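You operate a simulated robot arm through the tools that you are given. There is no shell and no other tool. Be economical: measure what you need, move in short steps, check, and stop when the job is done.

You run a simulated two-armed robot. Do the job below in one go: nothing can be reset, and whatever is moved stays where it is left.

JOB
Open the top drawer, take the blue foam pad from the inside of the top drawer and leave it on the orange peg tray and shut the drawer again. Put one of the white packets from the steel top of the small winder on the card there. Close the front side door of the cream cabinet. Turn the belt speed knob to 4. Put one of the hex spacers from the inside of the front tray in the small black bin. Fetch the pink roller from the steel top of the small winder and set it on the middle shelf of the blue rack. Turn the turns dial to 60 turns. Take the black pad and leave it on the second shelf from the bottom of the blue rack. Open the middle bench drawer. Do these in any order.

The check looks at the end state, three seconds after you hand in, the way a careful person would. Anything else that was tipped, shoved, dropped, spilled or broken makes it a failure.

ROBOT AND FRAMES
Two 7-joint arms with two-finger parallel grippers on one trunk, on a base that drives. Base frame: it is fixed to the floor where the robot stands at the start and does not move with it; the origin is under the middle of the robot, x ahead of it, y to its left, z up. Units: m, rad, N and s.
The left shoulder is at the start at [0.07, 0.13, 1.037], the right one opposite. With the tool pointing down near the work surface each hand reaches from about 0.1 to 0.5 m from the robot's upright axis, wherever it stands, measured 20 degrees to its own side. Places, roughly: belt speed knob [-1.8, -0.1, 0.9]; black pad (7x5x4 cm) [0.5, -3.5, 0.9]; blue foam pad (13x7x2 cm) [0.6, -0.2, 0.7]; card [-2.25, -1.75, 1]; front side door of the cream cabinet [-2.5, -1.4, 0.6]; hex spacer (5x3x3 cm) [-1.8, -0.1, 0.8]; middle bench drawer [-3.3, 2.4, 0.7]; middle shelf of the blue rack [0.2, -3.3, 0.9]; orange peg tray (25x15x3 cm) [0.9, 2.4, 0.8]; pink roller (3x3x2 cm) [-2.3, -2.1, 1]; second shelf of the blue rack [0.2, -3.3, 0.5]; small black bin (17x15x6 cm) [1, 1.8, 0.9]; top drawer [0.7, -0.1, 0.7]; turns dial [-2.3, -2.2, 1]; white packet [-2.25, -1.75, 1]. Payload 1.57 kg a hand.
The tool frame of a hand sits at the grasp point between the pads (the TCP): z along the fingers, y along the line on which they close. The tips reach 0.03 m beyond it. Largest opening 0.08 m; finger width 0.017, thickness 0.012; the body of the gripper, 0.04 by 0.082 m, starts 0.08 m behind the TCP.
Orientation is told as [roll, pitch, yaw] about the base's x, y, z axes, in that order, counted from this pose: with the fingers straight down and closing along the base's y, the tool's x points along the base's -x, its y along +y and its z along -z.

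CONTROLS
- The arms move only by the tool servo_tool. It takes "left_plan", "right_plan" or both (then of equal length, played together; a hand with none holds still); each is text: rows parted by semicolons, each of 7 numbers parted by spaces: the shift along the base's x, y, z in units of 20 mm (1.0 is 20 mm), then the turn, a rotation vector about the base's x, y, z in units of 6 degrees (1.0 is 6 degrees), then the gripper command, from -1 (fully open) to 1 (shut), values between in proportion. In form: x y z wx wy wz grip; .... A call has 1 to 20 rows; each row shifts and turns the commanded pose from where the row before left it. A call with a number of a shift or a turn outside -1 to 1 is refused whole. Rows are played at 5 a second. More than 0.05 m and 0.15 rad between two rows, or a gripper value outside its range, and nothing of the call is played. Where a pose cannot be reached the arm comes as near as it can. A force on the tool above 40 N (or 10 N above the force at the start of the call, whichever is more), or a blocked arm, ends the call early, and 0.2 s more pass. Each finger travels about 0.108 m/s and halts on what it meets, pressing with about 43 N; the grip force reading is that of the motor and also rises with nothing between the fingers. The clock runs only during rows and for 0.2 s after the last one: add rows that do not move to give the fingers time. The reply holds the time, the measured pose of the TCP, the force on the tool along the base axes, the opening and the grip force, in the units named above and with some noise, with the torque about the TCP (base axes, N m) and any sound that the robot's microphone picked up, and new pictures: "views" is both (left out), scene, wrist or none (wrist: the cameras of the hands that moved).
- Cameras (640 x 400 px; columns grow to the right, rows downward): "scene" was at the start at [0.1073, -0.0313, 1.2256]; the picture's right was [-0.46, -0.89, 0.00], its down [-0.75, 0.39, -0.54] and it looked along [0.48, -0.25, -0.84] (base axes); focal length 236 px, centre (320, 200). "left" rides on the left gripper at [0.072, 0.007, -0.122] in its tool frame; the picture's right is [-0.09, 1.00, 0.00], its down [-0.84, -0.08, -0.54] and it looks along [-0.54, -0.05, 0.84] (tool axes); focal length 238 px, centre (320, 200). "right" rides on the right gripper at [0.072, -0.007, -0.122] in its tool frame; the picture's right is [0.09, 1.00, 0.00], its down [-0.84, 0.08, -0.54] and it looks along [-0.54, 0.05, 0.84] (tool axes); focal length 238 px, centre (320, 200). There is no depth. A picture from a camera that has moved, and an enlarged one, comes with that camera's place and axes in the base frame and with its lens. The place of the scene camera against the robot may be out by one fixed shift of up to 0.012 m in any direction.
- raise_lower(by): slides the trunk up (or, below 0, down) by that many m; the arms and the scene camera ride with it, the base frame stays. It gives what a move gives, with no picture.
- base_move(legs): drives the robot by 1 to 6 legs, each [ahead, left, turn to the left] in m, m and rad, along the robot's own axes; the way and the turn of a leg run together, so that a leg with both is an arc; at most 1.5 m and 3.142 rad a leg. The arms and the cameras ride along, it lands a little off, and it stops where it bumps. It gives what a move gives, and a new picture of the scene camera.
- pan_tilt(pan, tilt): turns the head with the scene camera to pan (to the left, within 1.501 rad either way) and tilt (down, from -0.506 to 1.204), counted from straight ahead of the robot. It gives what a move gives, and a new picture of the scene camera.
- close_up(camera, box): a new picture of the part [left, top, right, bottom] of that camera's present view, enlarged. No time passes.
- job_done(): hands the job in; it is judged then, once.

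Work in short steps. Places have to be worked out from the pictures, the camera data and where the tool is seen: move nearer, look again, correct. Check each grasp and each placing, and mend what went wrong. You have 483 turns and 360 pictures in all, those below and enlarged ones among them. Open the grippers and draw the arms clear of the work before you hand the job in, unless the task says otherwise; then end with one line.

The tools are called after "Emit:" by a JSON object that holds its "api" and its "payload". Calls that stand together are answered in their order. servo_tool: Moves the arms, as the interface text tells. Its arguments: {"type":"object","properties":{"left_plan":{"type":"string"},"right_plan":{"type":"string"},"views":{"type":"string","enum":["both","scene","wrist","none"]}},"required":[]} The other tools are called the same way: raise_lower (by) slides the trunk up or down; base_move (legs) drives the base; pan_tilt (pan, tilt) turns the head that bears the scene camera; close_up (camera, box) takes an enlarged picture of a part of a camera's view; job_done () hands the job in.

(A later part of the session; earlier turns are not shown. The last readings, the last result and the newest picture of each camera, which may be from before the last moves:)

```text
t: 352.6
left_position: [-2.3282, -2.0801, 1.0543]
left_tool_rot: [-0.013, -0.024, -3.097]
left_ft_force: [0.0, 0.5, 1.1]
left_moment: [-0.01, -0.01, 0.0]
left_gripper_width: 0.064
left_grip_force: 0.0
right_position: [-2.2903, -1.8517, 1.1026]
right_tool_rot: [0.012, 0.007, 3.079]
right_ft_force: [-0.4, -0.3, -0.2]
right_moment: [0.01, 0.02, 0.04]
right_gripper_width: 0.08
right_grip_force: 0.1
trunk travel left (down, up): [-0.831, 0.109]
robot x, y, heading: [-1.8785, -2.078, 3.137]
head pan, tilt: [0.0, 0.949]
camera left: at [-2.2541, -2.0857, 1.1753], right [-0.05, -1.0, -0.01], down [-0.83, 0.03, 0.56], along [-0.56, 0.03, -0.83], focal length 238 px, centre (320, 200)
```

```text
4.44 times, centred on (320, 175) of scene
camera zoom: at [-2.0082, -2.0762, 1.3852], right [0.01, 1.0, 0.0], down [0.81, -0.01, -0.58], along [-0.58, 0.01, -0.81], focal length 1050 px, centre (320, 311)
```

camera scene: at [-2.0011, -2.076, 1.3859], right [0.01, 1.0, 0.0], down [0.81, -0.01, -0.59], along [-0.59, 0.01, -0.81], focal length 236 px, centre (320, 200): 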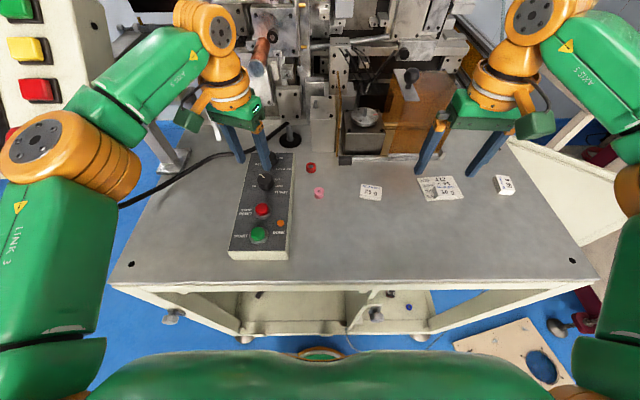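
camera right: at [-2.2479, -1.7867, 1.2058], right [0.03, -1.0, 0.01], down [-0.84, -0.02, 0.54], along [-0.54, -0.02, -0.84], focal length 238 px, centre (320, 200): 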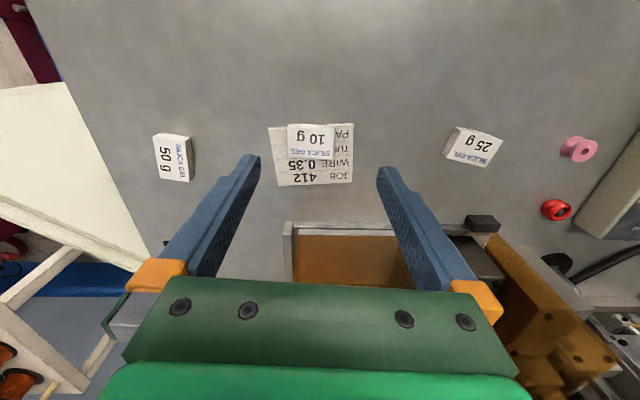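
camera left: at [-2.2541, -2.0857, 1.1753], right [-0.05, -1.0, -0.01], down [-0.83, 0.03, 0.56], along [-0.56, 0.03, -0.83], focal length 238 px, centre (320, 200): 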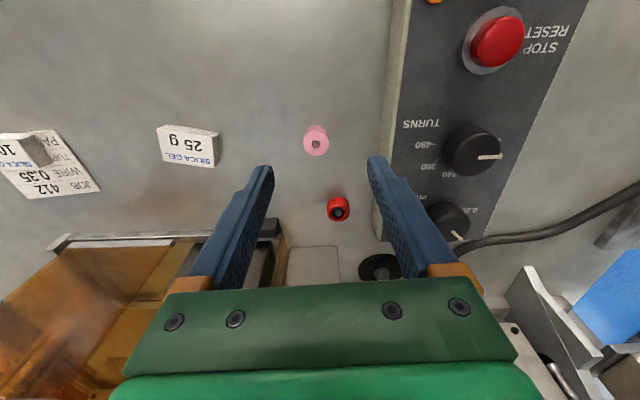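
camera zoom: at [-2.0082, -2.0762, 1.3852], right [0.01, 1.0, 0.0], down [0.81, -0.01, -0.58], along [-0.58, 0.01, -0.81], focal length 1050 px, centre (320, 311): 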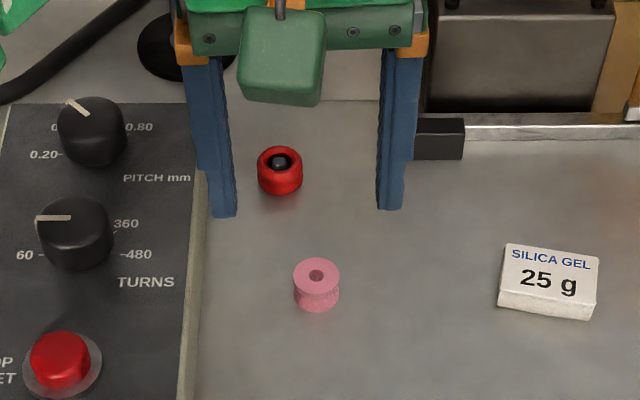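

Aligned. Descend to z ≈ 0.984 and grip the roller.

Emit:
{"api": "servo_tool", "payload": {"left_plan": "-0.1 0.15 -1 0 0 0 -0.6; 0 0 -1 0 0 0 -0.6; 0 0 -0.8 0 0 0 -0.6; 0 0 -0.6 0 0 0 -0.6; 0 0 0 0 0 0 -0.6; 0 0 0 0 0 0 0.3; 0 0 0 0 0 0 1; 0 0 0 0 0 0 1", "views": "wrist"}}

```text
t: 354.4
left_position: [-2.3306, -2.0783, 0.9866]
left_tool_rot: [-0.011, -0.023, -3.095]
left_ft_force: [-0.9, 0.2, 0.1]
left_moment: [-0.01, -0.02, 0.0]
left_gripper_width: 0.0214
left_grip_force: 33.9
right_position: [-2.2907, -1.8513, 1.1018]
right_tool_rot: [0.012, 0.009, 3.081]
right_ft_force: [-0.4, -0.5, 0.7]
right_moment: [0.0, -0.03, 0.0]
right_gripper_width: 0.0796
right_grip_force: 0.1
trunk travel left (down, up): [-0.831, 0.109]
robot x, y, heading: [-1.8806, -2.0789, 3.132]
head pan, tilt: [0.0, 0.949]
camera left: at [-2.2568, -2.0828, 1.1076], right [-0.05, -1.0, -0.01], down [-0.83, 0.03, 0.56], along [-0.56, 0.03, -0.83], focal length 238 px, centre (320, 200)
```

left: 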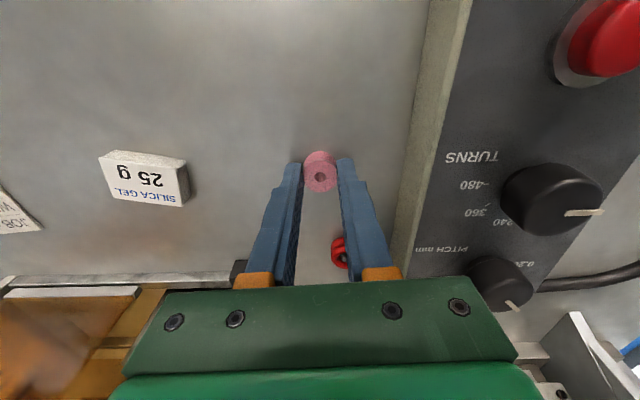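

Roller gripped. Lift and retract.

Emit:
{"api": "servo_tool", "payload": {"left_plan": "0 0 0.5 0 0 0 1; 0 0 1 0 0 0 1; 0 0 1 0 0 0 1; 0 0 1 0 0 0 1; 0 0 1 0 0 0 1; 0.5 0 1 0 0 0 1; 0.5 0 1 0 0 0 1; 0.5 0 0 0 0 0 1; 0 0 0 0 0 0 1", "views": "wrist"}}

Emit:
{"api": "base_move", "payload": {"legs": [[-0.42, 0, 0]]}}

Emit:
{"api": "pan_tilt", "payload": {"pan": -0.55, "tilt": 0.55}}

```text
t: 356.4
left_position: [-2.3011, -2.0786, 1.1157]
left_tool_rot: [-0.011, -0.022, -3.096]
left_ft_force: [0.3, 0.0, 0.3]
left_moment: [-0.02, -0.02, 0.01]
left_gripper_width: 0.0216
left_grip_force: 34.7
right_position: [-2.2893, -1.8517, 1.1021]
right_tool_rot: [0.011, 0.008, 3.081]
right_ft_force: [0.0, 0.6, -0.2]
right_moment: [0.01, -0.02, 0.0]
right_gripper_width: 0.0801
right_grip_force: 0.2
trunk travel left (down, up): [-0.831, 0.109]
robot x, y, heading: [-1.882, -2.0783, 3.134]
head pan, tilt: [0.0, 0.949]
camera left: at [-2.2265, -2.0834, 1.2375], right [-0.05, -1.0, -0.01], down [-0.83, 0.03, 0.56], along [-0.56, 0.03, -0.83], focal length 238 px, centre (320, 200)
```

left: 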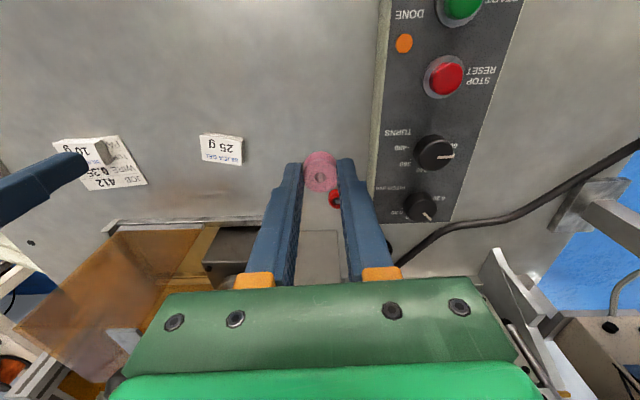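

```text
t: 358.9
left_position: [-1.8808, -2.0805, 1.1155]
left_tool_rot: [-0.013, -0.021, -3.096]
left_ft_force: [0.3, -0.7, 0.4]
left_moment: [0.02, -0.01, -0.01]
left_gripper_width: 0.0216
left_grip_force: 34.7
right_position: [-1.871, -1.855, 1.1028]
right_tool_rot: [0.01, 0.008, 3.079]
right_ft_force: [-0.5, -0.3, 0.7]
right_moment: [0.0, 0.03, 0.0]
right_gripper_width: 0.0797
right_grip_force: 0.1
trunk travel left (down, up): [-0.831, 0.109]
robot x, y, heading: [-1.4607, -2.0804, 3.128]
head pan, tilt: [0.0, 0.949]
camera scene: at [-1.5894, -2.0795, 1.3849], right [0.01, 1.0, 0.0], down [0.81, -0.01, -0.58], along [-0.58, 0.0, -0.81], focal length 236 px, centre (320, 200)
```

scene: 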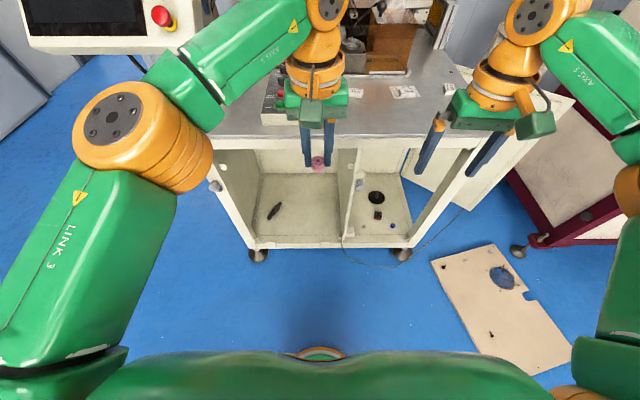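

```text
t: 359.9
left_position: [-1.8788, -2.0822, 1.1165]
left_tool_rot: [-0.013, -0.023, -3.095]
left_ft_force: [-0.3, 0.6, 1.1]
left_moment: [0.0, 0.01, 0.0]
left_gripper_width: 0.0216
left_grip_force: 34.9
right_position: [-1.8692, -1.8558, 1.1029]
right_tool_rot: [0.01, 0.006, 3.078]
right_ft_force: [0.2, -0.4, -0.4]
right_moment: [0.05, 0.01, -0.04]
right_gripper_width: 0.08
right_grip_force: 0.0
trunk travel left (down, up): [-0.831, 0.109]
robot x, y, heading: [-1.46, -2.0813, 3.129]
head pan, tilt: [-0.55, 0.55]
camera scene: at [-1.5905, -2.0327, 1.418], right [0.53, 0.85, 0.0], down [0.44, -0.28, -0.85], along [-0.72, 0.45, -0.52], focal length 236 px, centre (320, 200)
```

scene: 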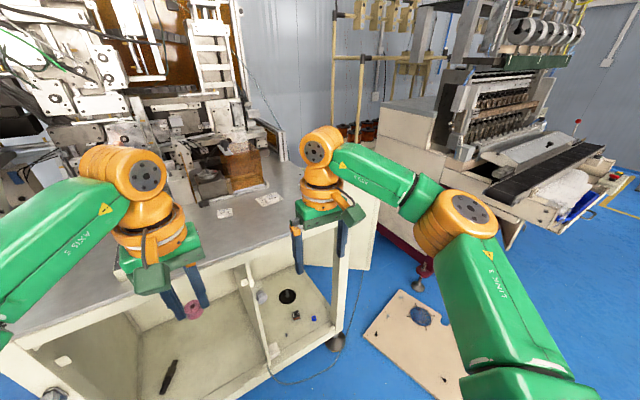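

Emit:
{"api": "base_move", "payload": {"legs": [[0, -0.42, 0]]}}

Emit:
{"api": "pan_tilt", "payload": {"pan": -0.5, "tilt": 0.6}}

Emit:
{"api": "servo_tool", "payload": {"right_plan": "0 0 0 0 0 0 -1", "views": "wrist"}}

```text
t: 362.5
left_position: [-1.8756, -1.6607, 1.1159]
left_tool_rot: [-0.014, -0.025, -3.095]
left_ft_force: [0.6, 0.0, -0.2]
left_moment: [0.01, -0.01, 0.03]
left_gripper_width: 0.0216
left_grip_force: 34.6
right_position: [-1.8657, -1.4343, 1.1026]
right_tool_rot: [0.011, 0.008, 3.077]
right_ft_force: [0.4, -0.9, 0.2]
right_moment: [0.02, -0.01, 0.0]
right_gripper_width: 0.08
right_grip_force: 0.1
trunk travel left (down, up): [-0.831, 0.109]
robot x, y, heading: [-1.4546, -1.6597, 3.132]
head pan, tilt: [-0.55, 0.55]
camera scene: at [-1.5872, -1.6124, 1.4181], right [0.53, 0.85, 0.0], down [0.44, -0.28, -0.85], along [-0.72, 0.45, -0.52], focal length 236 px, centre (320, 200)
```

scene: 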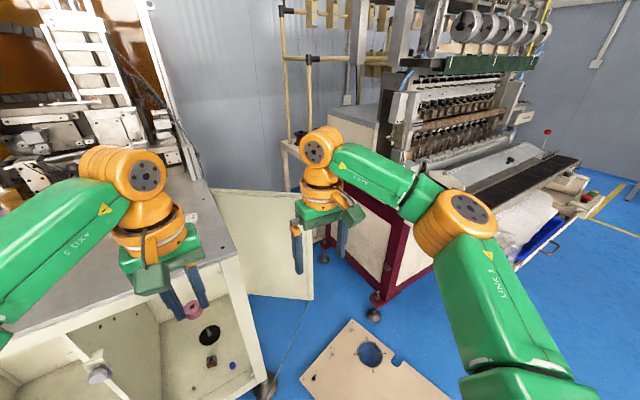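

```text
t: 363.1
left_position: [-1.8742, -1.6597, 1.116]
left_tool_rot: [-0.012, -0.025, -3.096]
left_ft_force: [-0.2, -0.6, -0.3]
left_moment: [0.02, -0.01, -0.04]
left_gripper_width: 0.0217
left_grip_force: 34.7
right_position: [-1.8644, -1.4326, 1.1033]
right_tool_rot: [0.011, 0.008, 3.079]
right_ft_force: [-0.7, -0.5, -0.2]
right_moment: [-0.03, 0.03, 0.01]
right_gripper_width: 0.0801
right_grip_force: 0.1
trunk travel left (down, up): [-0.831, 0.109]
robot x, y, heading: [-1.459, -1.6599, 3.135]
head pan, tilt: [-0.499, 0.6]
camera scene: at [-1.5882, -1.6155, 1.4136], right [0.49, 0.87, 0.0], down [0.49, -0.27, -0.83], along [-0.72, 0.4, -0.56], focal length 236 px, centre (320, 200)
```

scene: 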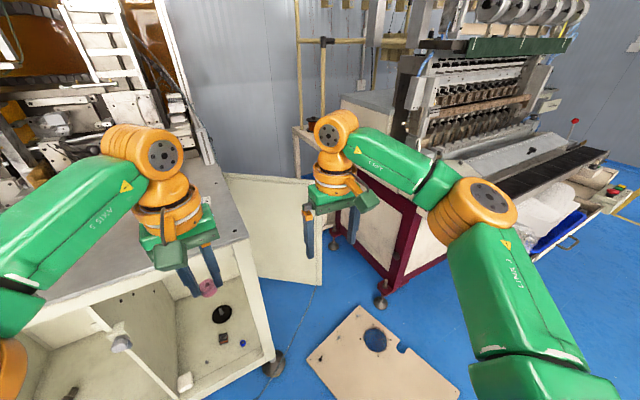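

```text
t: 363.5
left_position: [-1.8763, -1.6583, 1.117]
left_tool_rot: [-0.012, -0.024, -3.096]
left_ft_force: [-1.3, -0.2, -0.1]
left_moment: [-0.02, -0.07, 0.01]
left_gripper_width: 0.0218
left_grip_force: 35.0
right_position: [-1.866, -1.4333, 1.1026]
right_tool_rot: [0.01, 0.007, 3.078]
right_ft_force: [0.2, 0.3, -1.1]
right_moment: [0.0, 0.01, -0.01]
right_gripper_width: 0.0802
right_grip_force: 0.1
trunk travel left (down, up): [-0.831, 0.109]
robot x, y, heading: [-1.4573, -1.6587, 3.134]
head pan, tilt: [-0.499, 0.6]
camera right: at [-1.7945, -1.428, 1.2258], right [0.03, -1.0, 0.01], down [-0.84, -0.02, 0.54], along [-0.54, -0.03, -0.84], focal length 238 px, centre (320, 200)
```

right: 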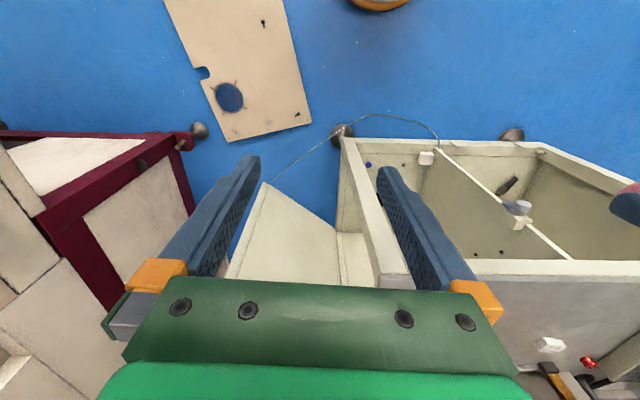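

The wrist view resolves the door: hinge ≈ [-2.60, -1.558], free end ≈ [-2.33, -1.205], top z ≈ 0.908. I plan to hook over its top edge with the right hand (fingers straddling the panel), so I turn the right hand +56° and pull the left one back.

Emit:
{"api": "servo_tool", "payload": {"right_plan": "0 0 0 0 0 0.95 -1; 0 0 0 0 0 0.95 -1; 0 0 0 0 0 0.95 -1; 0 0 0 0 0 0.95 -1; 0 0 0 0 0 0.95 -1; 0 0 0 0 0 0.95 -1; 0 0 0 0 0 0.95 -1; 0 0 0 0 0 0.95 -1; 0 0 0 0 0 0.95 -1; 0 0 0 0 0 0.85 -1; 0 0 0 0 0 0 -1", "left_plan": "0.6 0 0 0 0 0 1; 0.6 0 0 0 0 0 1; 0.6 0 0 0 0 0 1; 0.6 0 0 0 0 0 1; 0.6 0 0 0 0 0 1; 0.6 0 0 0 0 0 1; 0.6 0 0 0 0 0 1; 0 0 0 0 0 0 1; 0 0 0 0 0 0 1; 0 0 0 0 0 0 1; 0 0 0 0 0 0 1", "views": "none"}}

Emit:
{"api": "base_move", "payload": {"legs": [[0.37, -0.05, 0]]}}

Emit:
{"api": "servo_tool", "payload": {"right_plan": "0 0 0 0 0 0 -1", "views": "wrist"}}

```text
t: 365.9
left_position: [-1.792, -1.6597, 1.1161]
left_tool_rot: [-0.01, -0.025, -3.096]
left_ft_force: [1.2, 0.7, 0.6]
left_moment: [-0.04, -0.01, 0.05]
left_gripper_width: 0.0217
left_grip_force: 34.7
right_position: [-1.8017, -1.4843, 1.0924]
right_tool_rot: [0.01, 0.007, -2.221]
right_ft_force: [0.1, -0.6, -0.7]
right_moment: [0.0, 0.02, 0.01]
right_gripper_width: 0.08
right_grip_force: 0.1
right hand out of reach, approached as far as the arm can: row 6, 7, 8, 9, 10
trunk travel left (down, up): [-0.831, 0.109]
robot x, y, heading: [-1.4591, -1.6593, 3.135]
head pan, tilt: [-0.499, 0.6]
```

```text
t: 368.3
left_position: [-2.159, -1.6046, 1.1174]
left_tool_rot: [-0.012, -0.025, -3.098]
left_ft_force: [-0.3, 0.5, -0.4]
left_moment: [0.02, 0.02, 0.0]
left_gripper_width: 0.0215
left_grip_force: 34.9
right_position: [-2.168, -1.4292, 1.0941]
right_tool_rot: [0.008, 0.004, -2.228]
right_ft_force: [-0.3, -0.6, 0.0]
right_moment: [-0.01, 0.05, -0.05]
right_gripper_width: 0.0799
right_grip_force: 0.1
trunk travel left (down, up): [-0.831, 0.109]
robot x, y, heading: [-1.8238, -1.6094, 3.131]
head pan, tilt: [-0.499, 0.6]
camera scene: at [-1.9546, -1.5615, 1.4138], right [0.49, 0.87, 0.0], down [0.49, -0.28, -0.83], along [-0.72, 0.4, -0.56], focal length 236 px, centre (320, 200)
```

scene: 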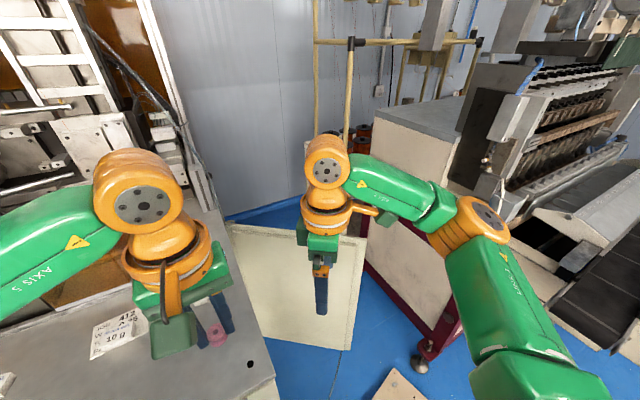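

```text
t: 368.7
left_position: [-2.1609, -1.6052, 1.1166]
left_tool_rot: [-0.012, -0.025, -3.101]
left_ft_force: [0.0, -0.5, -0.3]
left_moment: [-0.01, -0.04, -0.02]
left_gripper_width: 0.0216
left_grip_force: 34.5
right_position: [-2.1704, -1.4295, 1.0935]
right_tool_rot: [0.011, 0.006, -2.226]
right_ft_force: [0.4, 0.6, 0.7]
right_moment: [-0.01, -0.03, -0.01]
right_gripper_width: 0.0798
right_grip_force: 0.0
trunk travel left (down, up): [-0.831, 0.109]
robot x, y, heading: [-1.8237, -1.605, 3.132]
head pan, tilt: [-0.499, 0.6]
camera right: at [-2.1332, -1.3669, 1.2159], right [0.85, -0.53, 0.01], down [-0.46, -0.71, 0.54], along [-0.28, -0.46, -0.84], focal length 238 px, centre (320, 200)
```

right: 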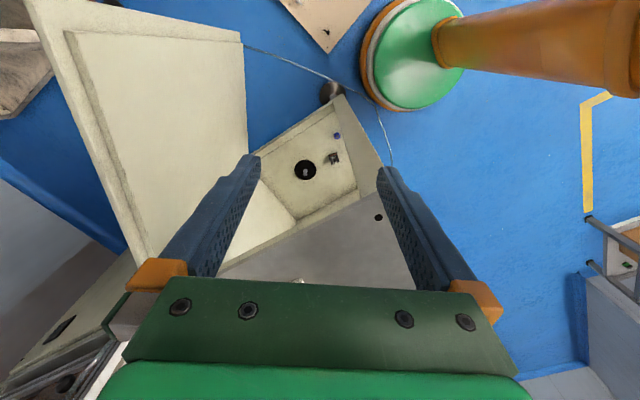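

The camera sees the door edge from above: top edge from [-2.59, -1.50] to [-2.354, -1.182]. I move the base 5 cm ahead with a small left turn, to gain reach for the right shoulder.

Emit:
{"api": "base_move", "payload": {"legs": [[0.05, 0, 0.2]]}}

Emit:
{"api": "servo_tool", "payload": {"right_plan": "-0.8 0.8 0 0.6 0.8 -0.6 -1; -0.8 0.8 0 0.6 0.8 -0.6 -1; -0.8 0.8 0 0.6 0.8 -0.6 -1; -0.8 0.8 0 0.6 0.8 0 -1; 0 0 0 0 0 0 -1", "views": "both"}}

```text
t: 369.9
left_position: [-2.2022, -1.6744, 1.1178]
left_tool_rot: [-0.01, -0.027, -2.901]
left_ft_force: [-0.4, 0.8, 0.1]
left_moment: [-0.01, 0.04, 0.0]
left_gripper_width: 0.0216
left_grip_force: 34.4
right_position: [-2.2463, -1.5039, 1.0915]
right_tool_rot: [0.009, 0.005, -2.027]
right_ft_force: [0.6, 0.1, 0.1]
right_moment: [-0.02, 0.03, 0.02]
right_gripper_width: 0.08
right_grip_force: 0.0
trunk travel left (down, up): [-0.831, 0.109]
robot x, y, heading: [-1.8753, -1.6088, -2.952]
head pan, tilt: [-0.499, 0.6]
camera scene: at [-2.0107, -1.5892, 1.4138], right [0.31, 0.95, 0.0], down [0.54, -0.18, -0.83], along [-0.79, 0.25, -0.56], focal length 236 px, centre (320, 200)
```

scene: 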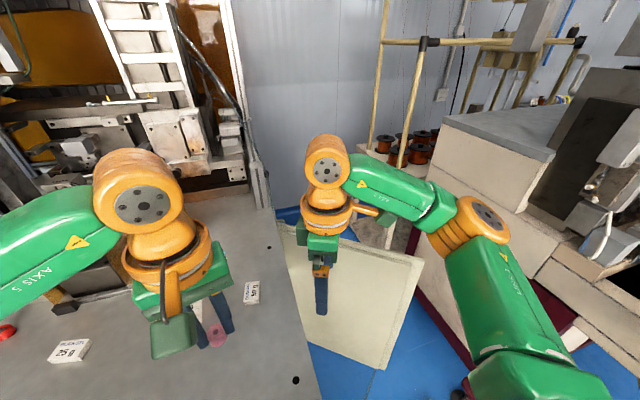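

```text
t: 371.1
left_position: [-2.2041, -1.6752, 1.1164]
left_tool_rot: [-0.011, -0.025, -2.9]
left_ft_force: [0.3, 0.1, 0.4]
left_moment: [-0.01, 0.0, 0.0]
left_gripper_width: 0.0219
left_grip_force: 34.5
right_position: [-2.3103, -1.4411, 1.0921]
right_tool_rot: [-0.41, 0.033, -2.23]
right_ft_force: [0.4, 0.0, -0.5]
right_moment: [0.01, 0.04, -0.01]
right_gripper_width: 0.0802
right_grip_force: 0.1
trunk travel left (down, up): [-0.831, 0.109]
robot x, y, heading: [-1.8723, -1.613, -2.95]
head pan, tilt: [-0.499, 0.6]
camera scene: at [-2.0126, -1.5911, 1.4136], right [0.31, 0.95, 0.0], down [0.54, -0.17, -0.83], along [-0.79, 0.25, -0.56], focal length 236 px, centre (320, 200)
camera right: at [-2.2363, -1.4113, 1.2099], right [0.79, -0.48, -0.39], down [-0.29, -0.85, 0.44], along [-0.54, -0.23, -0.81], focal length 238 px, centre (320, 200)
```

scene: 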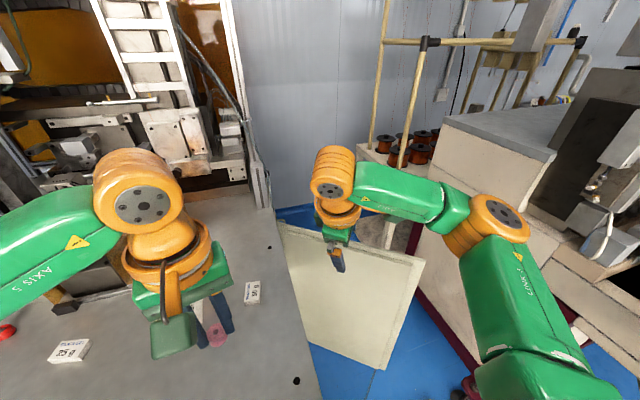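
right: 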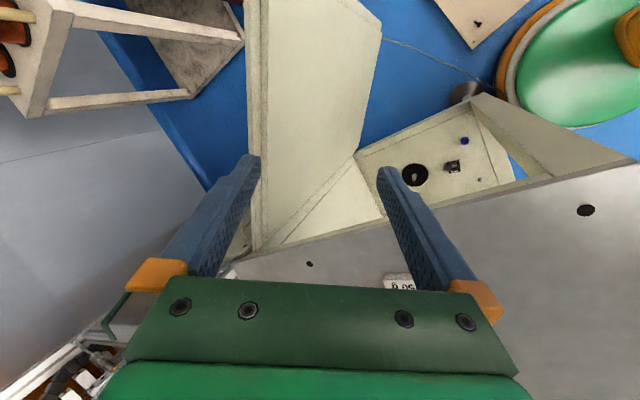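

Orientation matches the door edge. I raise the left hand, then carry the right hand at height along toward the free end, [-2.375, -1.205].

Emit:
{"api": "servo_tool", "payload": {"right_plan": "-0.27 0.98 0 0 0 0 -1; -0.27 0.98 0 0 0 0 -1; -0.27 0.98 0 0 0 0 -1; -0.27 0.98 0 0 0 0 -1; -0.27 0.98 0 0 0 0 -1; -0.27 0.98 0 0 0 0 -1; -0.27 0.98 0 0 0 0 -1; -0.27 0.98 0 0 0 0 -1; -0.27 0.98 0 0 0 0 -1; -0.27 0.98 0 0 0 0 -1; -0.27 0.98 0 0 0 0 -1; -0.27 0.98 0 0 0 0 -1; 0 0 0 0 0 0 -1", "left_plan": "0.5 0 0.6 0 0 0 1; 0.5 0 0.6 0 0 0 1; 0.5 0 0.6 0 0 0 1; 0.5 0 0.6 0 0 0 1; 0.5 0 0.6 0 0 0 1; 0.5 0 0.6 0 0 0 1; 0.5 0 0.6 0 0 0 1; 0.5 0 0.6 0 0 0 1; 0 0 0.6 0 0 0 1; 0 0 0 0 0 0 1; 0 0 0 0 0 0 1; 0 0 0 0 0 0 1; 0 0 0 0 0 0 1", "views": "both"}}

```text
t: 373.9
left_position: [-2.1242, -1.6754, 1.2251]
left_tool_rot: [-0.011, -0.024, -2.901]
left_ft_force: [0.9, -0.6, 0.2]
left_moment: [-0.01, 0.01, -0.01]
left_gripper_width: 0.0216
left_grip_force: 34.6
right_position: [-2.3057, -1.4123, 1.0832]
right_tool_rot: [-0.411, 0.034, -2.231]
right_ft_force: [0.7, -0.1, 1.0]
right_moment: [0.01, -0.01, 0.01]
right_gripper_width: 0.08
right_grip_force: 0.0
right hand out of reach, approached as far as the arm can: row 1, 2, 3, 4, 5, 6, 7, 8, 9, 10, 11, 12
trunk travel left (down, up): [-0.831, 0.109]
robot x, y, heading: [-1.8768, -1.6098, -2.956]
head pan, tilt: [-0.499, 0.6]
camera scene: at [-2.0132, -1.5916, 1.4135], right [0.31, 0.95, 0.0], down [0.54, -0.17, -0.82], along [-0.78, 0.25, -0.57], focal length 236 px, centre (320, 200)
camera right: at [-2.2306, -1.3834, 1.2013], right [0.79, -0.48, -0.39], down [-0.29, -0.85, 0.44], along [-0.54, -0.23, -0.81], focal length 238 px, centre (320, 200)
camera left: at [-2.0505, -1.6659, 1.3457], right [0.15, -0.99, -0.01], down [-0.82, -0.13, 0.56], along [-0.56, -0.07, -0.83], focal length 238 px, centre (320, 200)
```

scene: 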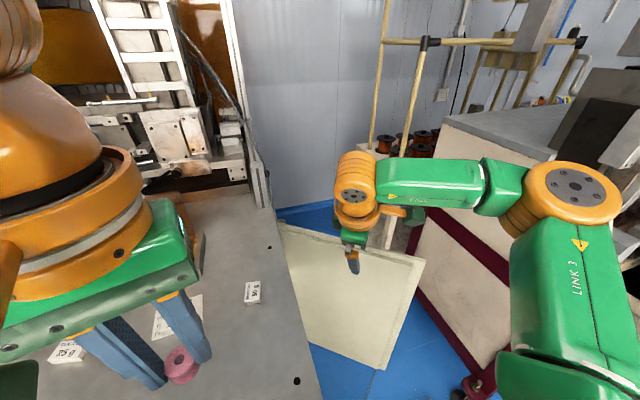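
right: 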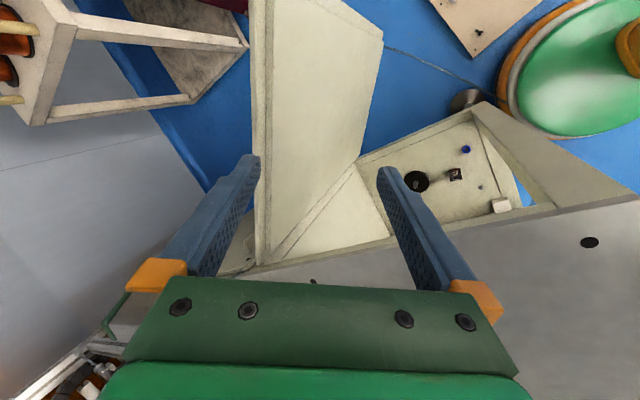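
left: 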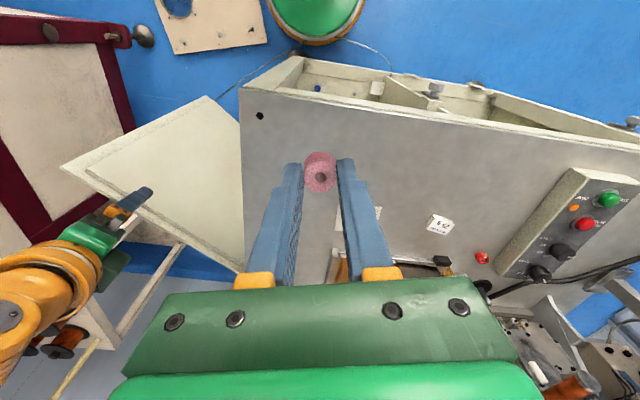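

The wrist twist is limiting. I flip the hand 180° about its own axis (same finger line) to gain range on the right side.

Emit:
{"api": "servo_tool", "payload": {"right_plan": "0.3 0 0.3 -0.33 0.24 -0.91 -1; 0.3 0 0.3 -0.33 0.24 -0.91 -1; 0.3 0 0 -0.33 0.24 -0.91 -1; 0.3 0 0 -0.33 0.24 -0.91 -1; 0 0 0 -0.33 0.24 -0.91 -1; 0 0 0 -0.33 0.24 -0.91 -1; 0 0 0 -0.33 0.24 -0.91 -1; 0 0 0 -0.33 0.24 -0.91 -1; 0 0 0 -0.33 0.24 -0.91 -1; 0 0 0 -0.33 0.24 -0.91 -1; 0 0 0 -0.33 0.24 -0.91 -1; 0 0 0 -0.33 0.24 -0.91 -1; 0 0 0 -0.33 0.24 -0.91 -1; 0 0 0 -0.33 0.24 -0.91 -1; 0 0 0 -0.33 0.24 -0.91 -1; 0 0 0 -0.33 0.24 -0.91 -1; 0 0 0 -0.33 0.24 -0.91 -1; 0 0 0 -0.33 0.24 -0.91 -1; 0 0 0 -0.33 0.24 -0.91 -1; 0 0 0 -0.33 0.24 -0.91 -1", "views": "none"}}

Emit:
{"api": "servo_tool", "payload": {"right_plan": "0 0 0 -0.33 0.24 -0.91 -1; 0 0 0 -0.33 0.24 -0.91 -1; 0 0 0 -0.33 0.24 -0.91 -1; 0 0 0 -0.33 0.24 -0.91 -1; 0 0 0 -0.33 0.24 -0.91 -1; 0 0 0 -0.33 0.24 -0.91 -1; 0 0 0 -0.33 0.24 -0.91 -1; 0 0 0 -0.33 0.24 -0.91 -1; 0 0 0 -0.33 0.24 -0.91 -1; 0 0 0 -0.33 0.24 -0.91 -1; -0.5 0.9 0 0 0 0 -1; -0.5 0.9 0 0 0 0 -1; -0.5 0.9 0 0 0 0 -1; -0.5 0.9 0 0 0 0 -1; -0.4 0.9 0 0 0 0 -1; -0.4 0.9 0 0 0 0 -1; -0.4 0.9 0 0 0 0 -1; -0.4 0.9 0 0 0 0 -1; -0.4 0.9 0 0 0 0 -1; -0.4 0.9 0 0 0 0 -1", "views": "both"}}

```text
t: 378.1
left_position: [-2.1237, -1.6753, 1.2249]
left_tool_rot: [-0.014, -0.025, -2.9]
left_ft_force: [0.3, -1.3, 0.8]
left_moment: [-0.01, 0.02, -0.02]
left_gripper_width: 0.0218
left_grip_force: 34.7
right_position: [-2.2805, -1.4132, 1.0958]
right_tool_rot: [0.235, -0.318, 1.949]
right_ft_force: [0.3, -0.4, 0.0]
right_moment: [0.0, -0.01, 0.0]
right_gripper_width: 0.0798
right_grip_force: 0.0
trunk travel left (down, up): [-0.831, 0.109]
robot x, y, heading: [-1.8729, -1.6109, -2.949]
head pan, tilt: [-0.499, 0.6]
```

```text
t: 382.3
left_position: [-2.123, -1.6745, 1.2252]
left_tool_rot: [-0.013, -0.023, -2.902]
left_ft_force: [-0.5, 1.1, 0.4]
left_moment: [0.0, 0.0, -0.03]
left_gripper_width: 0.0217
left_grip_force: 34.2
right_position: [-2.3703, -1.2316, 1.0961]
right_tool_rot: [0.437, 0.039, 0.956]
right_ft_force: [-0.5, 0.6, 0.0]
right_moment: [0.02, -0.02, 0.0]
right_gripper_width: 0.0799
right_grip_force: 0.0
trunk travel left (down, up): [-0.831, 0.109]
robot x, y, heading: [-1.8769, -1.6105, -2.958]
head pan, tilt: [-0.499, 0.6]
camera scene: at [-2.0133, -1.5908, 1.4135], right [0.31, 0.95, 0.0], down [0.54, -0.17, -0.82], along [-0.78, 0.25, -0.57], focal length 236 px, centre (320, 200)
camera right: at [-2.3624, -1.319, 1.2071], right [-0.78, 0.46, 0.42], down [0.62, 0.61, 0.49], along [-0.03, 0.65, -0.76], focal length 238 px, centre (320, 200)
```

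scene: 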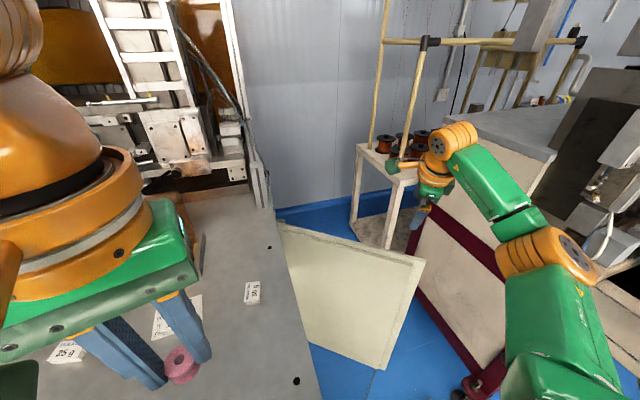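
right: 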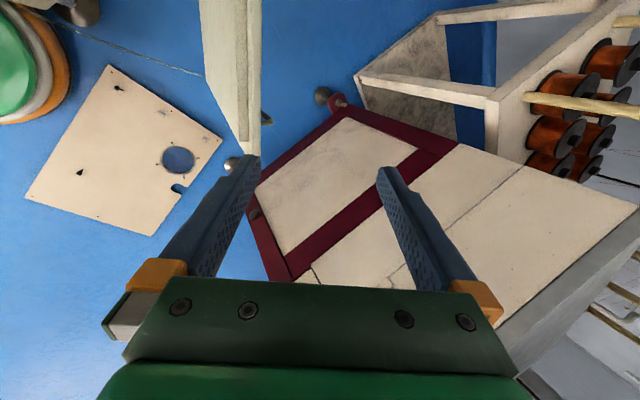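

Now the hand is over the door end with full range. TCP lies on the door line, ~4 cm from the free end. I descend partway and check.

Emit:
{"api": "servo_tool", "payload": {"right_plan": "0.2 -0.15 -1 0 0 0 -1; 0 0 -1 0 0 0 -1; 0 0 -1 0 0 0 -1; 0 0 -1 0 0 0 -1; 0 0 -1 0 0 0 -1; 0 0 -1 0 0 0 -1; 0 0 0 0 0 0 -1", "views": "both"}}

```text
t: 383.9
left_position: [-2.1237, -1.6753, 1.2236]
left_tool_rot: [-0.011, -0.026, -2.9]
left_ft_force: [0.1, -0.6, -0.8]
left_moment: [-0.01, -0.02, -0.02]
left_gripper_width: 0.0217
left_grip_force: 34.5
right_position: [-2.3662, -1.2353, 0.9753]
right_tool_rot: [0.437, 0.04, 0.956]
right_ft_force: [-0.3, -0.2, 0.0]
right_moment: [-0.03, -0.02, 0.04]
right_gripper_width: 0.0797
right_grip_force: 0.0
trunk travel left (down, up): [-0.831, 0.109]
robot x, y, heading: [-1.8771, -1.6091, -2.952]
head pan, tilt: [-0.499, 0.6]
camera scene: at [-2.0128, -1.5913, 1.4136], right [0.31, 0.95, 0.0], down [0.54, -0.17, -0.83], along [-0.79, 0.25, -0.57], focal length 236 px, centre (320, 200)
camera right: at [-2.3584, -1.3219, 1.0866], right [-0.78, 0.46, 0.42], down [0.62, 0.61, 0.49], along [-0.03, 0.65, -0.76], focal length 238 px, centre (320, 200)
```

scene: 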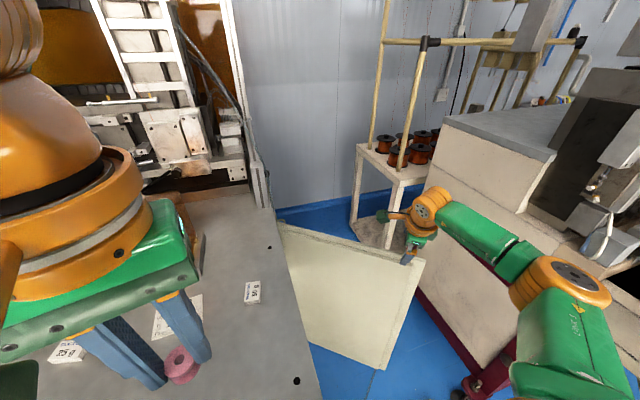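
right: 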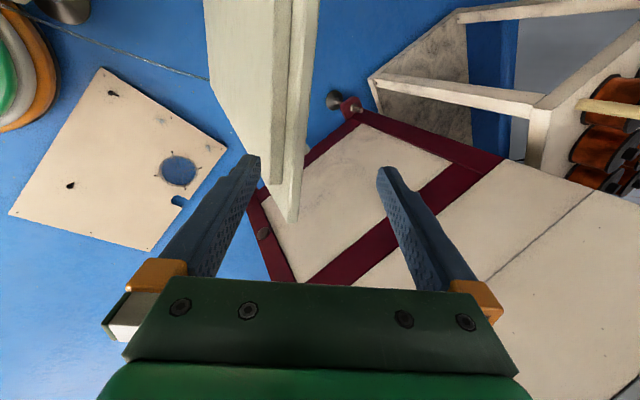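

The panel is between the fingers. Continue down to z ≈ 0.885.

Emit:
{"api": "servo_tool", "payload": {"right_plan": "-0.1 0.05 -1 0 0 0 -1; 0 0 -1 0 0 0 -1; 0 0 -1 0 0 0 -1; 0 0 -1 0 0 0 -1; 0 0 -0.6 0 0 0 -1; 0 0 0 0 0 0 -1", "views": "both"}}

```text
t: 385.3
left_position: [-2.1232, -1.6749, 1.2248]
left_tool_rot: [-0.012, -0.025, -2.901]
left_ft_force: [0.6, -0.4, -0.4]
left_moment: [0.0, 0.03, 0.01]
left_gripper_width: 0.0216
left_grip_force: 34.9
right_position: [-2.3673, -1.2346, 0.8832]
right_tool_rot: [0.438, 0.04, 0.955]
right_ft_force: [-0.6, -0.3, -0.4]
right_moment: [0.0, 0.02, -0.02]
right_gripper_width: 0.0799
right_grip_force: 0.1
trunk travel left (down, up): [-0.831, 0.109]
robot x, y, heading: [-1.8753, -1.6114, -2.958]
head pan, tilt: [-0.499, 0.6]
camera scene: at [-2.0127, -1.5913, 1.4136], right [0.31, 0.95, 0.0], down [0.54, -0.17, -0.83], along [-0.79, 0.25, -0.56], focal length 236 px, centre (320, 200)
camera right: at [-2.3603, -1.3219, 0.9945], right [-0.78, 0.46, 0.42], down [0.62, 0.61, 0.49], along [-0.03, 0.65, -0.76], focal length 238 px, centre (320, 200)
```

scene: 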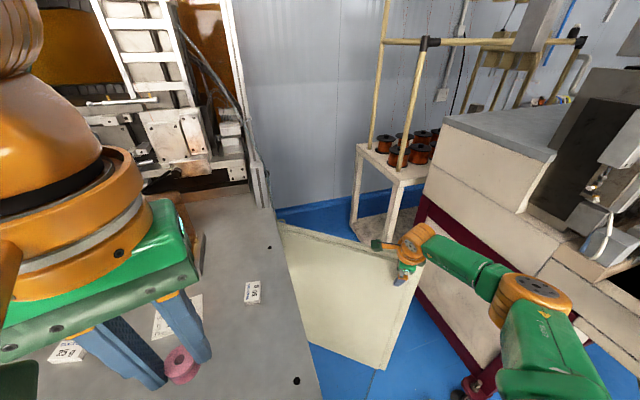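
right: 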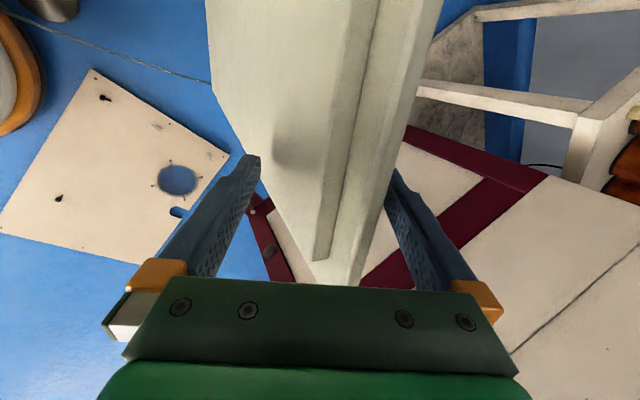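

The far finger is behind the panel. I now pull along the hinge arc (radius 0.38 m) to about 25° open.

Emit:
{"api": "servo_tool", "payload": {"right_plan": "0.55 -0.47 0 0 0 0 -0.6; 0.55 -0.47 0 0 0 0 -0.6; 0.52 -0.52 0 0 0 0 -0.6; 0.52 -0.52 0 0 0 0 -0.6; 0.475 -0.56 0 0 0 0 -0.6; 0.475 -0.56 0 0 0 0 -0.6; 0.43 -0.59 0 0 0 0 -0.6; 0.43 -0.59 0 0 0 0 -0.6; 0 0 0 0 0 0 -0.6", "views": "both"}}

```text
t: 387.3
left_position: [-2.1237, -1.6753, 1.2247]
left_tool_rot: [-0.012, -0.025, -2.901]
left_ft_force: [-1.1, -0.1, 0.0]
left_moment: [0.02, 0.01, 0.01]
left_gripper_width: 0.0217
left_grip_force: 35.1
right_position: [-2.2896, -1.3206, 0.8838]
right_tool_rot: [0.435, 0.041, 0.955]
right_ft_force: [0.1, -1.2, -0.4]
right_moment: [-0.02, -0.01, 0.01]
right_gripper_width: 0.0643
right_grip_force: 0.1
trunk travel left (down, up): [-0.831, 0.109]
robot x, y, heading: [-1.876, -1.6107, -2.956]
head pan, tilt: [-0.499, 0.6]
camera scene: at [-2.0129, -1.5912, 1.4136], right [0.31, 0.95, 0.0], down [0.54, -0.17, -0.82], along [-0.79, 0.25, -0.57], focal length 236 px, centre (320, 200)
camera right: at [-2.281, -1.4073, 0.9952], right [-0.78, 0.46, 0.42], down [0.62, 0.61, 0.49], along [-0.03, 0.65, -0.76], focal length 238 px, centre (320, 200)
```

scene: 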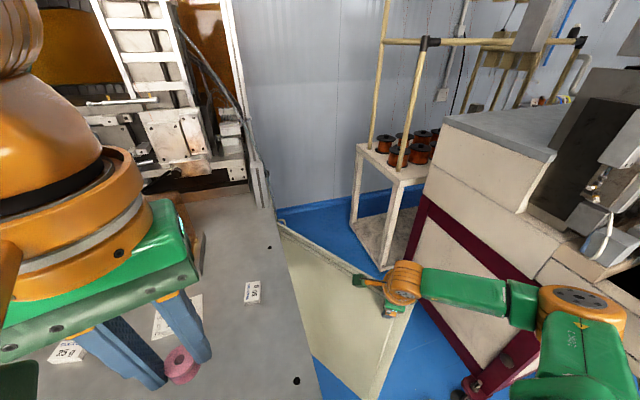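
right: 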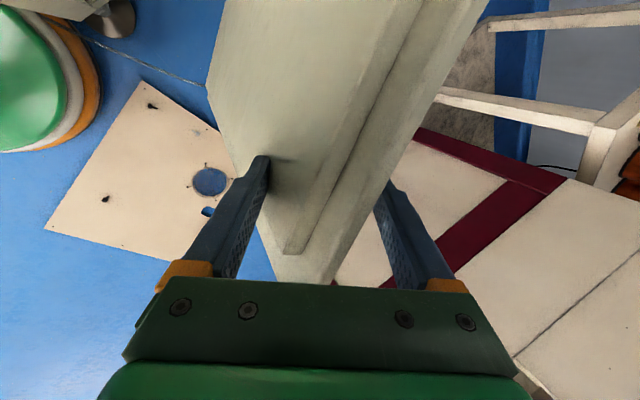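

Door follows easily. Continue to about 16°, turning the hand with it.

Emit:
{"api": "servo_tool", "payload": {"right_plan": "0.41 -0.61 0 0 0 -0.5 -0.6; 0.41 -0.61 0 0 0 -0.5 -0.6; 0.335 -0.65 0 0 0 -0.5 -0.6; 0.335 -0.65 0 0 0 -0.5 -0.6; 0.28 -0.675 0 0 0 -0.5 -0.6; 0.28 -0.675 0 0 0 -0.5 -0.6; 0.23 -0.69 0 0 0 -0.5 -0.6; 0.23 -0.69 0 0 0 -0.5 -0.6; 0 0 0 0 0 0 -0.6", "views": "both"}}

```text
t: 389.3
left_position: [-2.1228, -1.6747, 1.2241]
left_tool_rot: [-0.012, -0.025, -2.901]
left_ft_force: [-0.6, -0.5, 0.0]
left_moment: [0.0, -0.02, -0.03]
left_gripper_width: 0.0217
left_grip_force: 34.4
right_position: [-2.2381, -1.4249, 0.885]
right_tool_rot: [0.435, 0.04, 0.534]
right_ft_force: [0.7, -0.4, 0.3]
right_moment: [-0.01, 0.01, 0.02]
right_gripper_width: 0.0638
right_grip_force: 0.0
trunk travel left (down, up): [-0.831, 0.109]
robot x, y, heading: [-1.875, -1.611, -2.956]
head pan, tilt: [-0.499, 0.6]
camera scene: at [-2.0128, -1.5912, 1.4136], right [0.31, 0.95, 0.0], down [0.54, -0.17, -0.82], along [-0.79, 0.25, -0.57], focal length 236 px, centre (320, 200)
camera right: at [-2.2677, -1.5078, 0.9953], right [-0.53, 0.74, 0.42], down [0.82, 0.3, 0.49], along [0.23, 0.6, -0.76], focal length 238 px, centre (320, 200)
```

scene: 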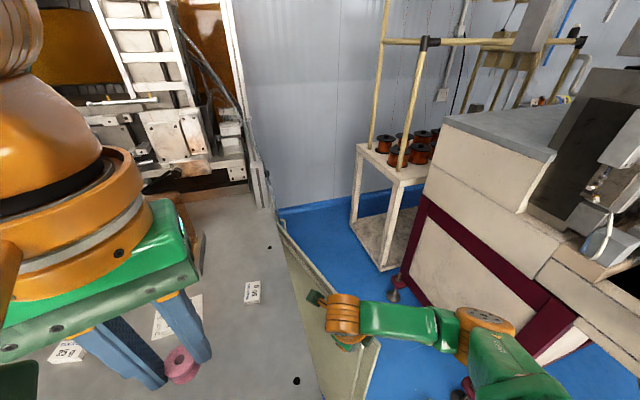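
right: 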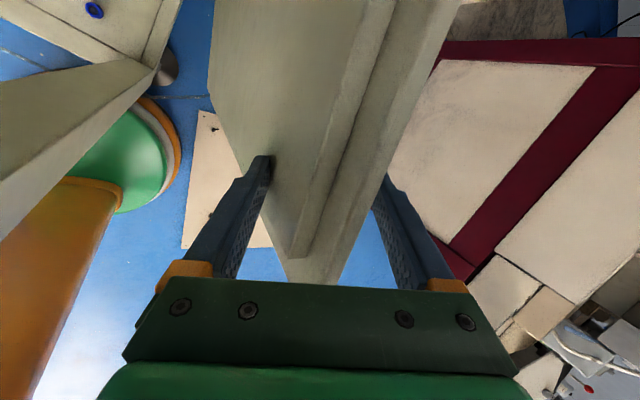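

The door is at ~15°. Now I lift out, close the fingers, straighten the tool, and go round to the outer side to push the rest.

Emit:
{"api": "servo_tool", "payload": {"right_plan": "0 0 1 0 0 0 -0.6; 0 0 1 0 0 0 -0.6; 0 0 1 0 0 0 -0.6; 0 0 1 0 0 0 -0.6; 0 0 1 0 0 0 -0.6; 0 0 1 0 0 0 -0.6; 0.2 0.8 0 -0.73 -0.4 0 1; 0.2 0.8 0 -0.73 -0.4 0 1; 0.2 0.8 0 -0.73 -0.4 0 1; 0.2 0.8 0 -0.73 -0.4 0 1; 0.2 0.8 0 -0.73 -0.4 0 1; 0 0 0 0 0 0 1", "views": "both"}}

```text
t: 391.9
left_position: [-2.1235, -1.6745, 1.2253]
left_tool_rot: [-0.012, -0.023, -2.901]
left_ft_force: [-0.3, 0.4, 0.4]
left_moment: [0.0, 0.02, -0.01]
left_gripper_width: 0.0217
left_grip_force: 35.1
right_position: [-2.2182, -1.346, 1.0035]
right_tool_rot: [-0.004, 0.053, 0.516]
right_ft_force: [-0.3, 0.7, 0.1]
right_moment: [0.01, 0.01, 0.0]
right_gripper_width: 0.0
right_grip_force: 20.9
trunk travel left (down, up): [-0.831, 0.109]
robot x, y, heading: [-1.8757, -1.6104, -2.956]
head pan, tilt: [-0.499, 0.6]
camera scene: at [-2.0131, -1.5917, 1.4136], right [0.31, 0.95, 0.0], down [0.54, -0.17, -0.82], along [-0.78, 0.25, -0.57], focal length 236 px, centre (320, 200)
camera right: at [-2.272, -1.3818, 1.1301], right [-0.57, 0.82, 0.0], down [0.71, 0.49, 0.5], along [0.41, 0.29, -0.87], focal length 238 px, centre (320, 200)
```

scene: 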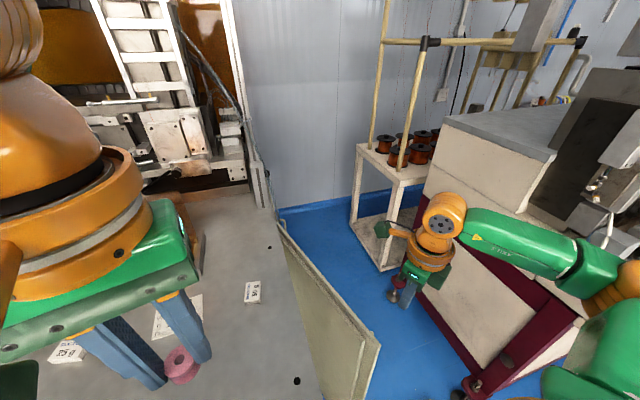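
right: 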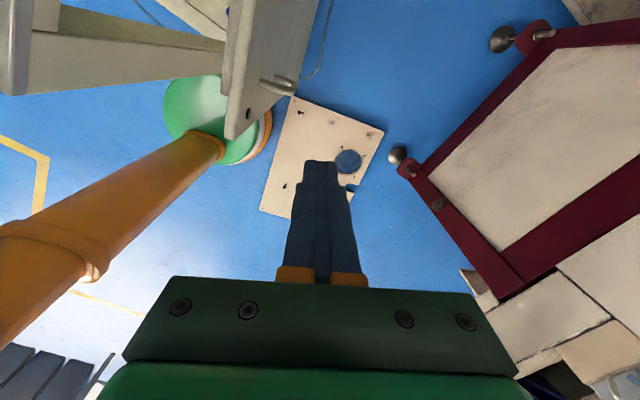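

I descend beside the door's outer face and push toward -y.

Emit:
{"api": "servo_tool", "payload": {"right_plan": "0 0 -1 0 0 0 1; 0 0 -1 0 0 0 1; 0 0 -1 0 0 0 1; 0 0 -1 0 0 0 1; 0 0 -1 0 0 0 1; 0 0 -1 0 0 0 1; 0 0 -0.3 0 0 0 1; 0 -0.8 0 0 0 0 1; 0 -0.8 0 0 0 0 1; 0 -0.8 0 0 0 0 1; 0 -0.8 0 0 0 0 1; 0 -0.8 0 0 0 0 1; 0 -0.8 0 0 0 0 1; 0 -0.8 0 0 0 0 1; 0 -0.8 0 0 0 0 1; 0 0 0 0 0 0 1", "views": "both"}}

```text
t: 394.7
left_position: [-2.1149, -1.6744, 1.2269]
left_tool_rot: [-0.014, -0.03, -2.904]
left_ft_force: [-0.4, -1.2, 0.2]
left_moment: [0.05, 0.01, 0.03]
left_gripper_width: 0.0218
left_grip_force: 34.6
right_position: [-2.205, -1.4396, 0.877]
right_tool_rot: [-0.003, 0.032, 0.515]
right_ft_force: [21.5, 5.0, 8.1]
right_moment: [0.22, -0.6, -0.06]
right_gripper_width: 0.0
right_grip_force: 21.7
trunk travel left (down, up): [-0.831, 0.109]
robot x, y, heading: [-1.873, -1.6089, -2.954]
head pan, tilt: [-0.499, 0.6]
stopped in row 14 (right hand): the force on the tool passed its limit at 43 N (the readings are from after the stop); the commanded pose is now the measured one
camera scene: at [-2.0031, -1.5917, 1.415], right [0.31, 0.95, 0.0], down [0.53, -0.18, -0.83], along [-0.79, 0.26, -0.56], focal length 236 px, centre (320, 200)
camera right: at [-2.2616, -1.4761, 1.003], right [-0.57, 0.82, 0.0], down [0.7, 0.49, 0.51], along [0.42, 0.29, -0.86], focal length 238 px, centre (320, 200)
```

scene: 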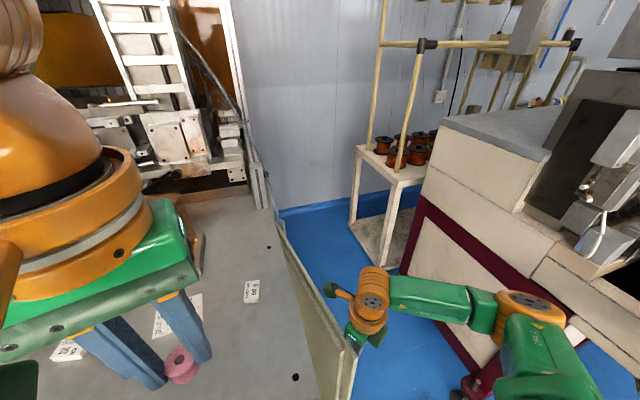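
right: 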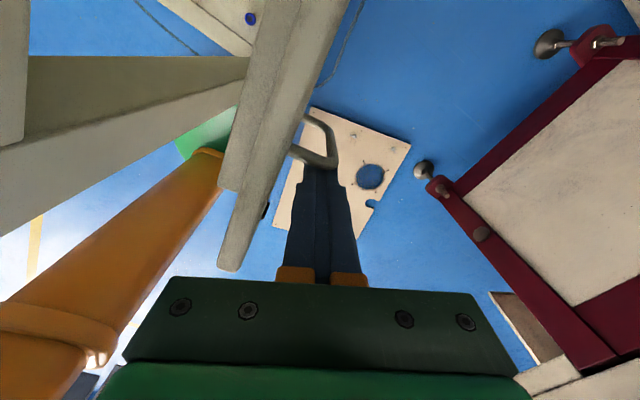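

The fingertips met the door's pull handle. I back off, raise 2.5 cm to pass above it, and push again.

Emit:
{"api": "servo_tool", "payload": {"right_plan": "0 1 0 0 0 0 1; 0 1 0.3 0 0 0 1; 0.3 0 1 0 0 0 1; 0 -0.8 0 0 0 0 1; 0 -0.8 0 0 0 0 1; 0 -0.8 0 0 0 0 1; 0 0 0 0 0 0 1", "views": "wrist"}}

```text
t: 396.3
left_position: [-2.1203, -1.6747, 1.225]
left_tool_rot: [-0.012, -0.026, -2.905]
left_ft_force: [-0.4, 0.0, 0.1]
left_moment: [-0.01, -0.02, 0.0]
left_gripper_width: 0.0217
left_grip_force: 34.9
right_position: [-2.206, -1.4472, 0.9035]
right_tool_rot: [-0.004, 0.039, 0.515]
right_ft_force: [3.7, 0.9, 6.3]
right_moment: [0.04, -0.01, 0.02]
right_gripper_width: 0.0001
right_grip_force: 20.6
trunk travel left (down, up): [-0.831, 0.109]
robot x, y, heading: [-1.8762, -1.6083, -2.956]
head pan, tilt: [-0.499, 0.6]
camera right: at [-2.2619, -1.4842, 1.0288], right [-0.57, 0.82, 0.0], down [0.71, 0.49, 0.51], along [0.42, 0.29, -0.86], focal length 238 px, centre (320, 200)
```

right: 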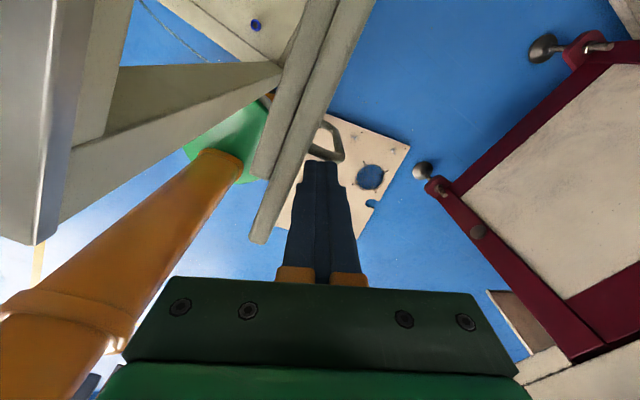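

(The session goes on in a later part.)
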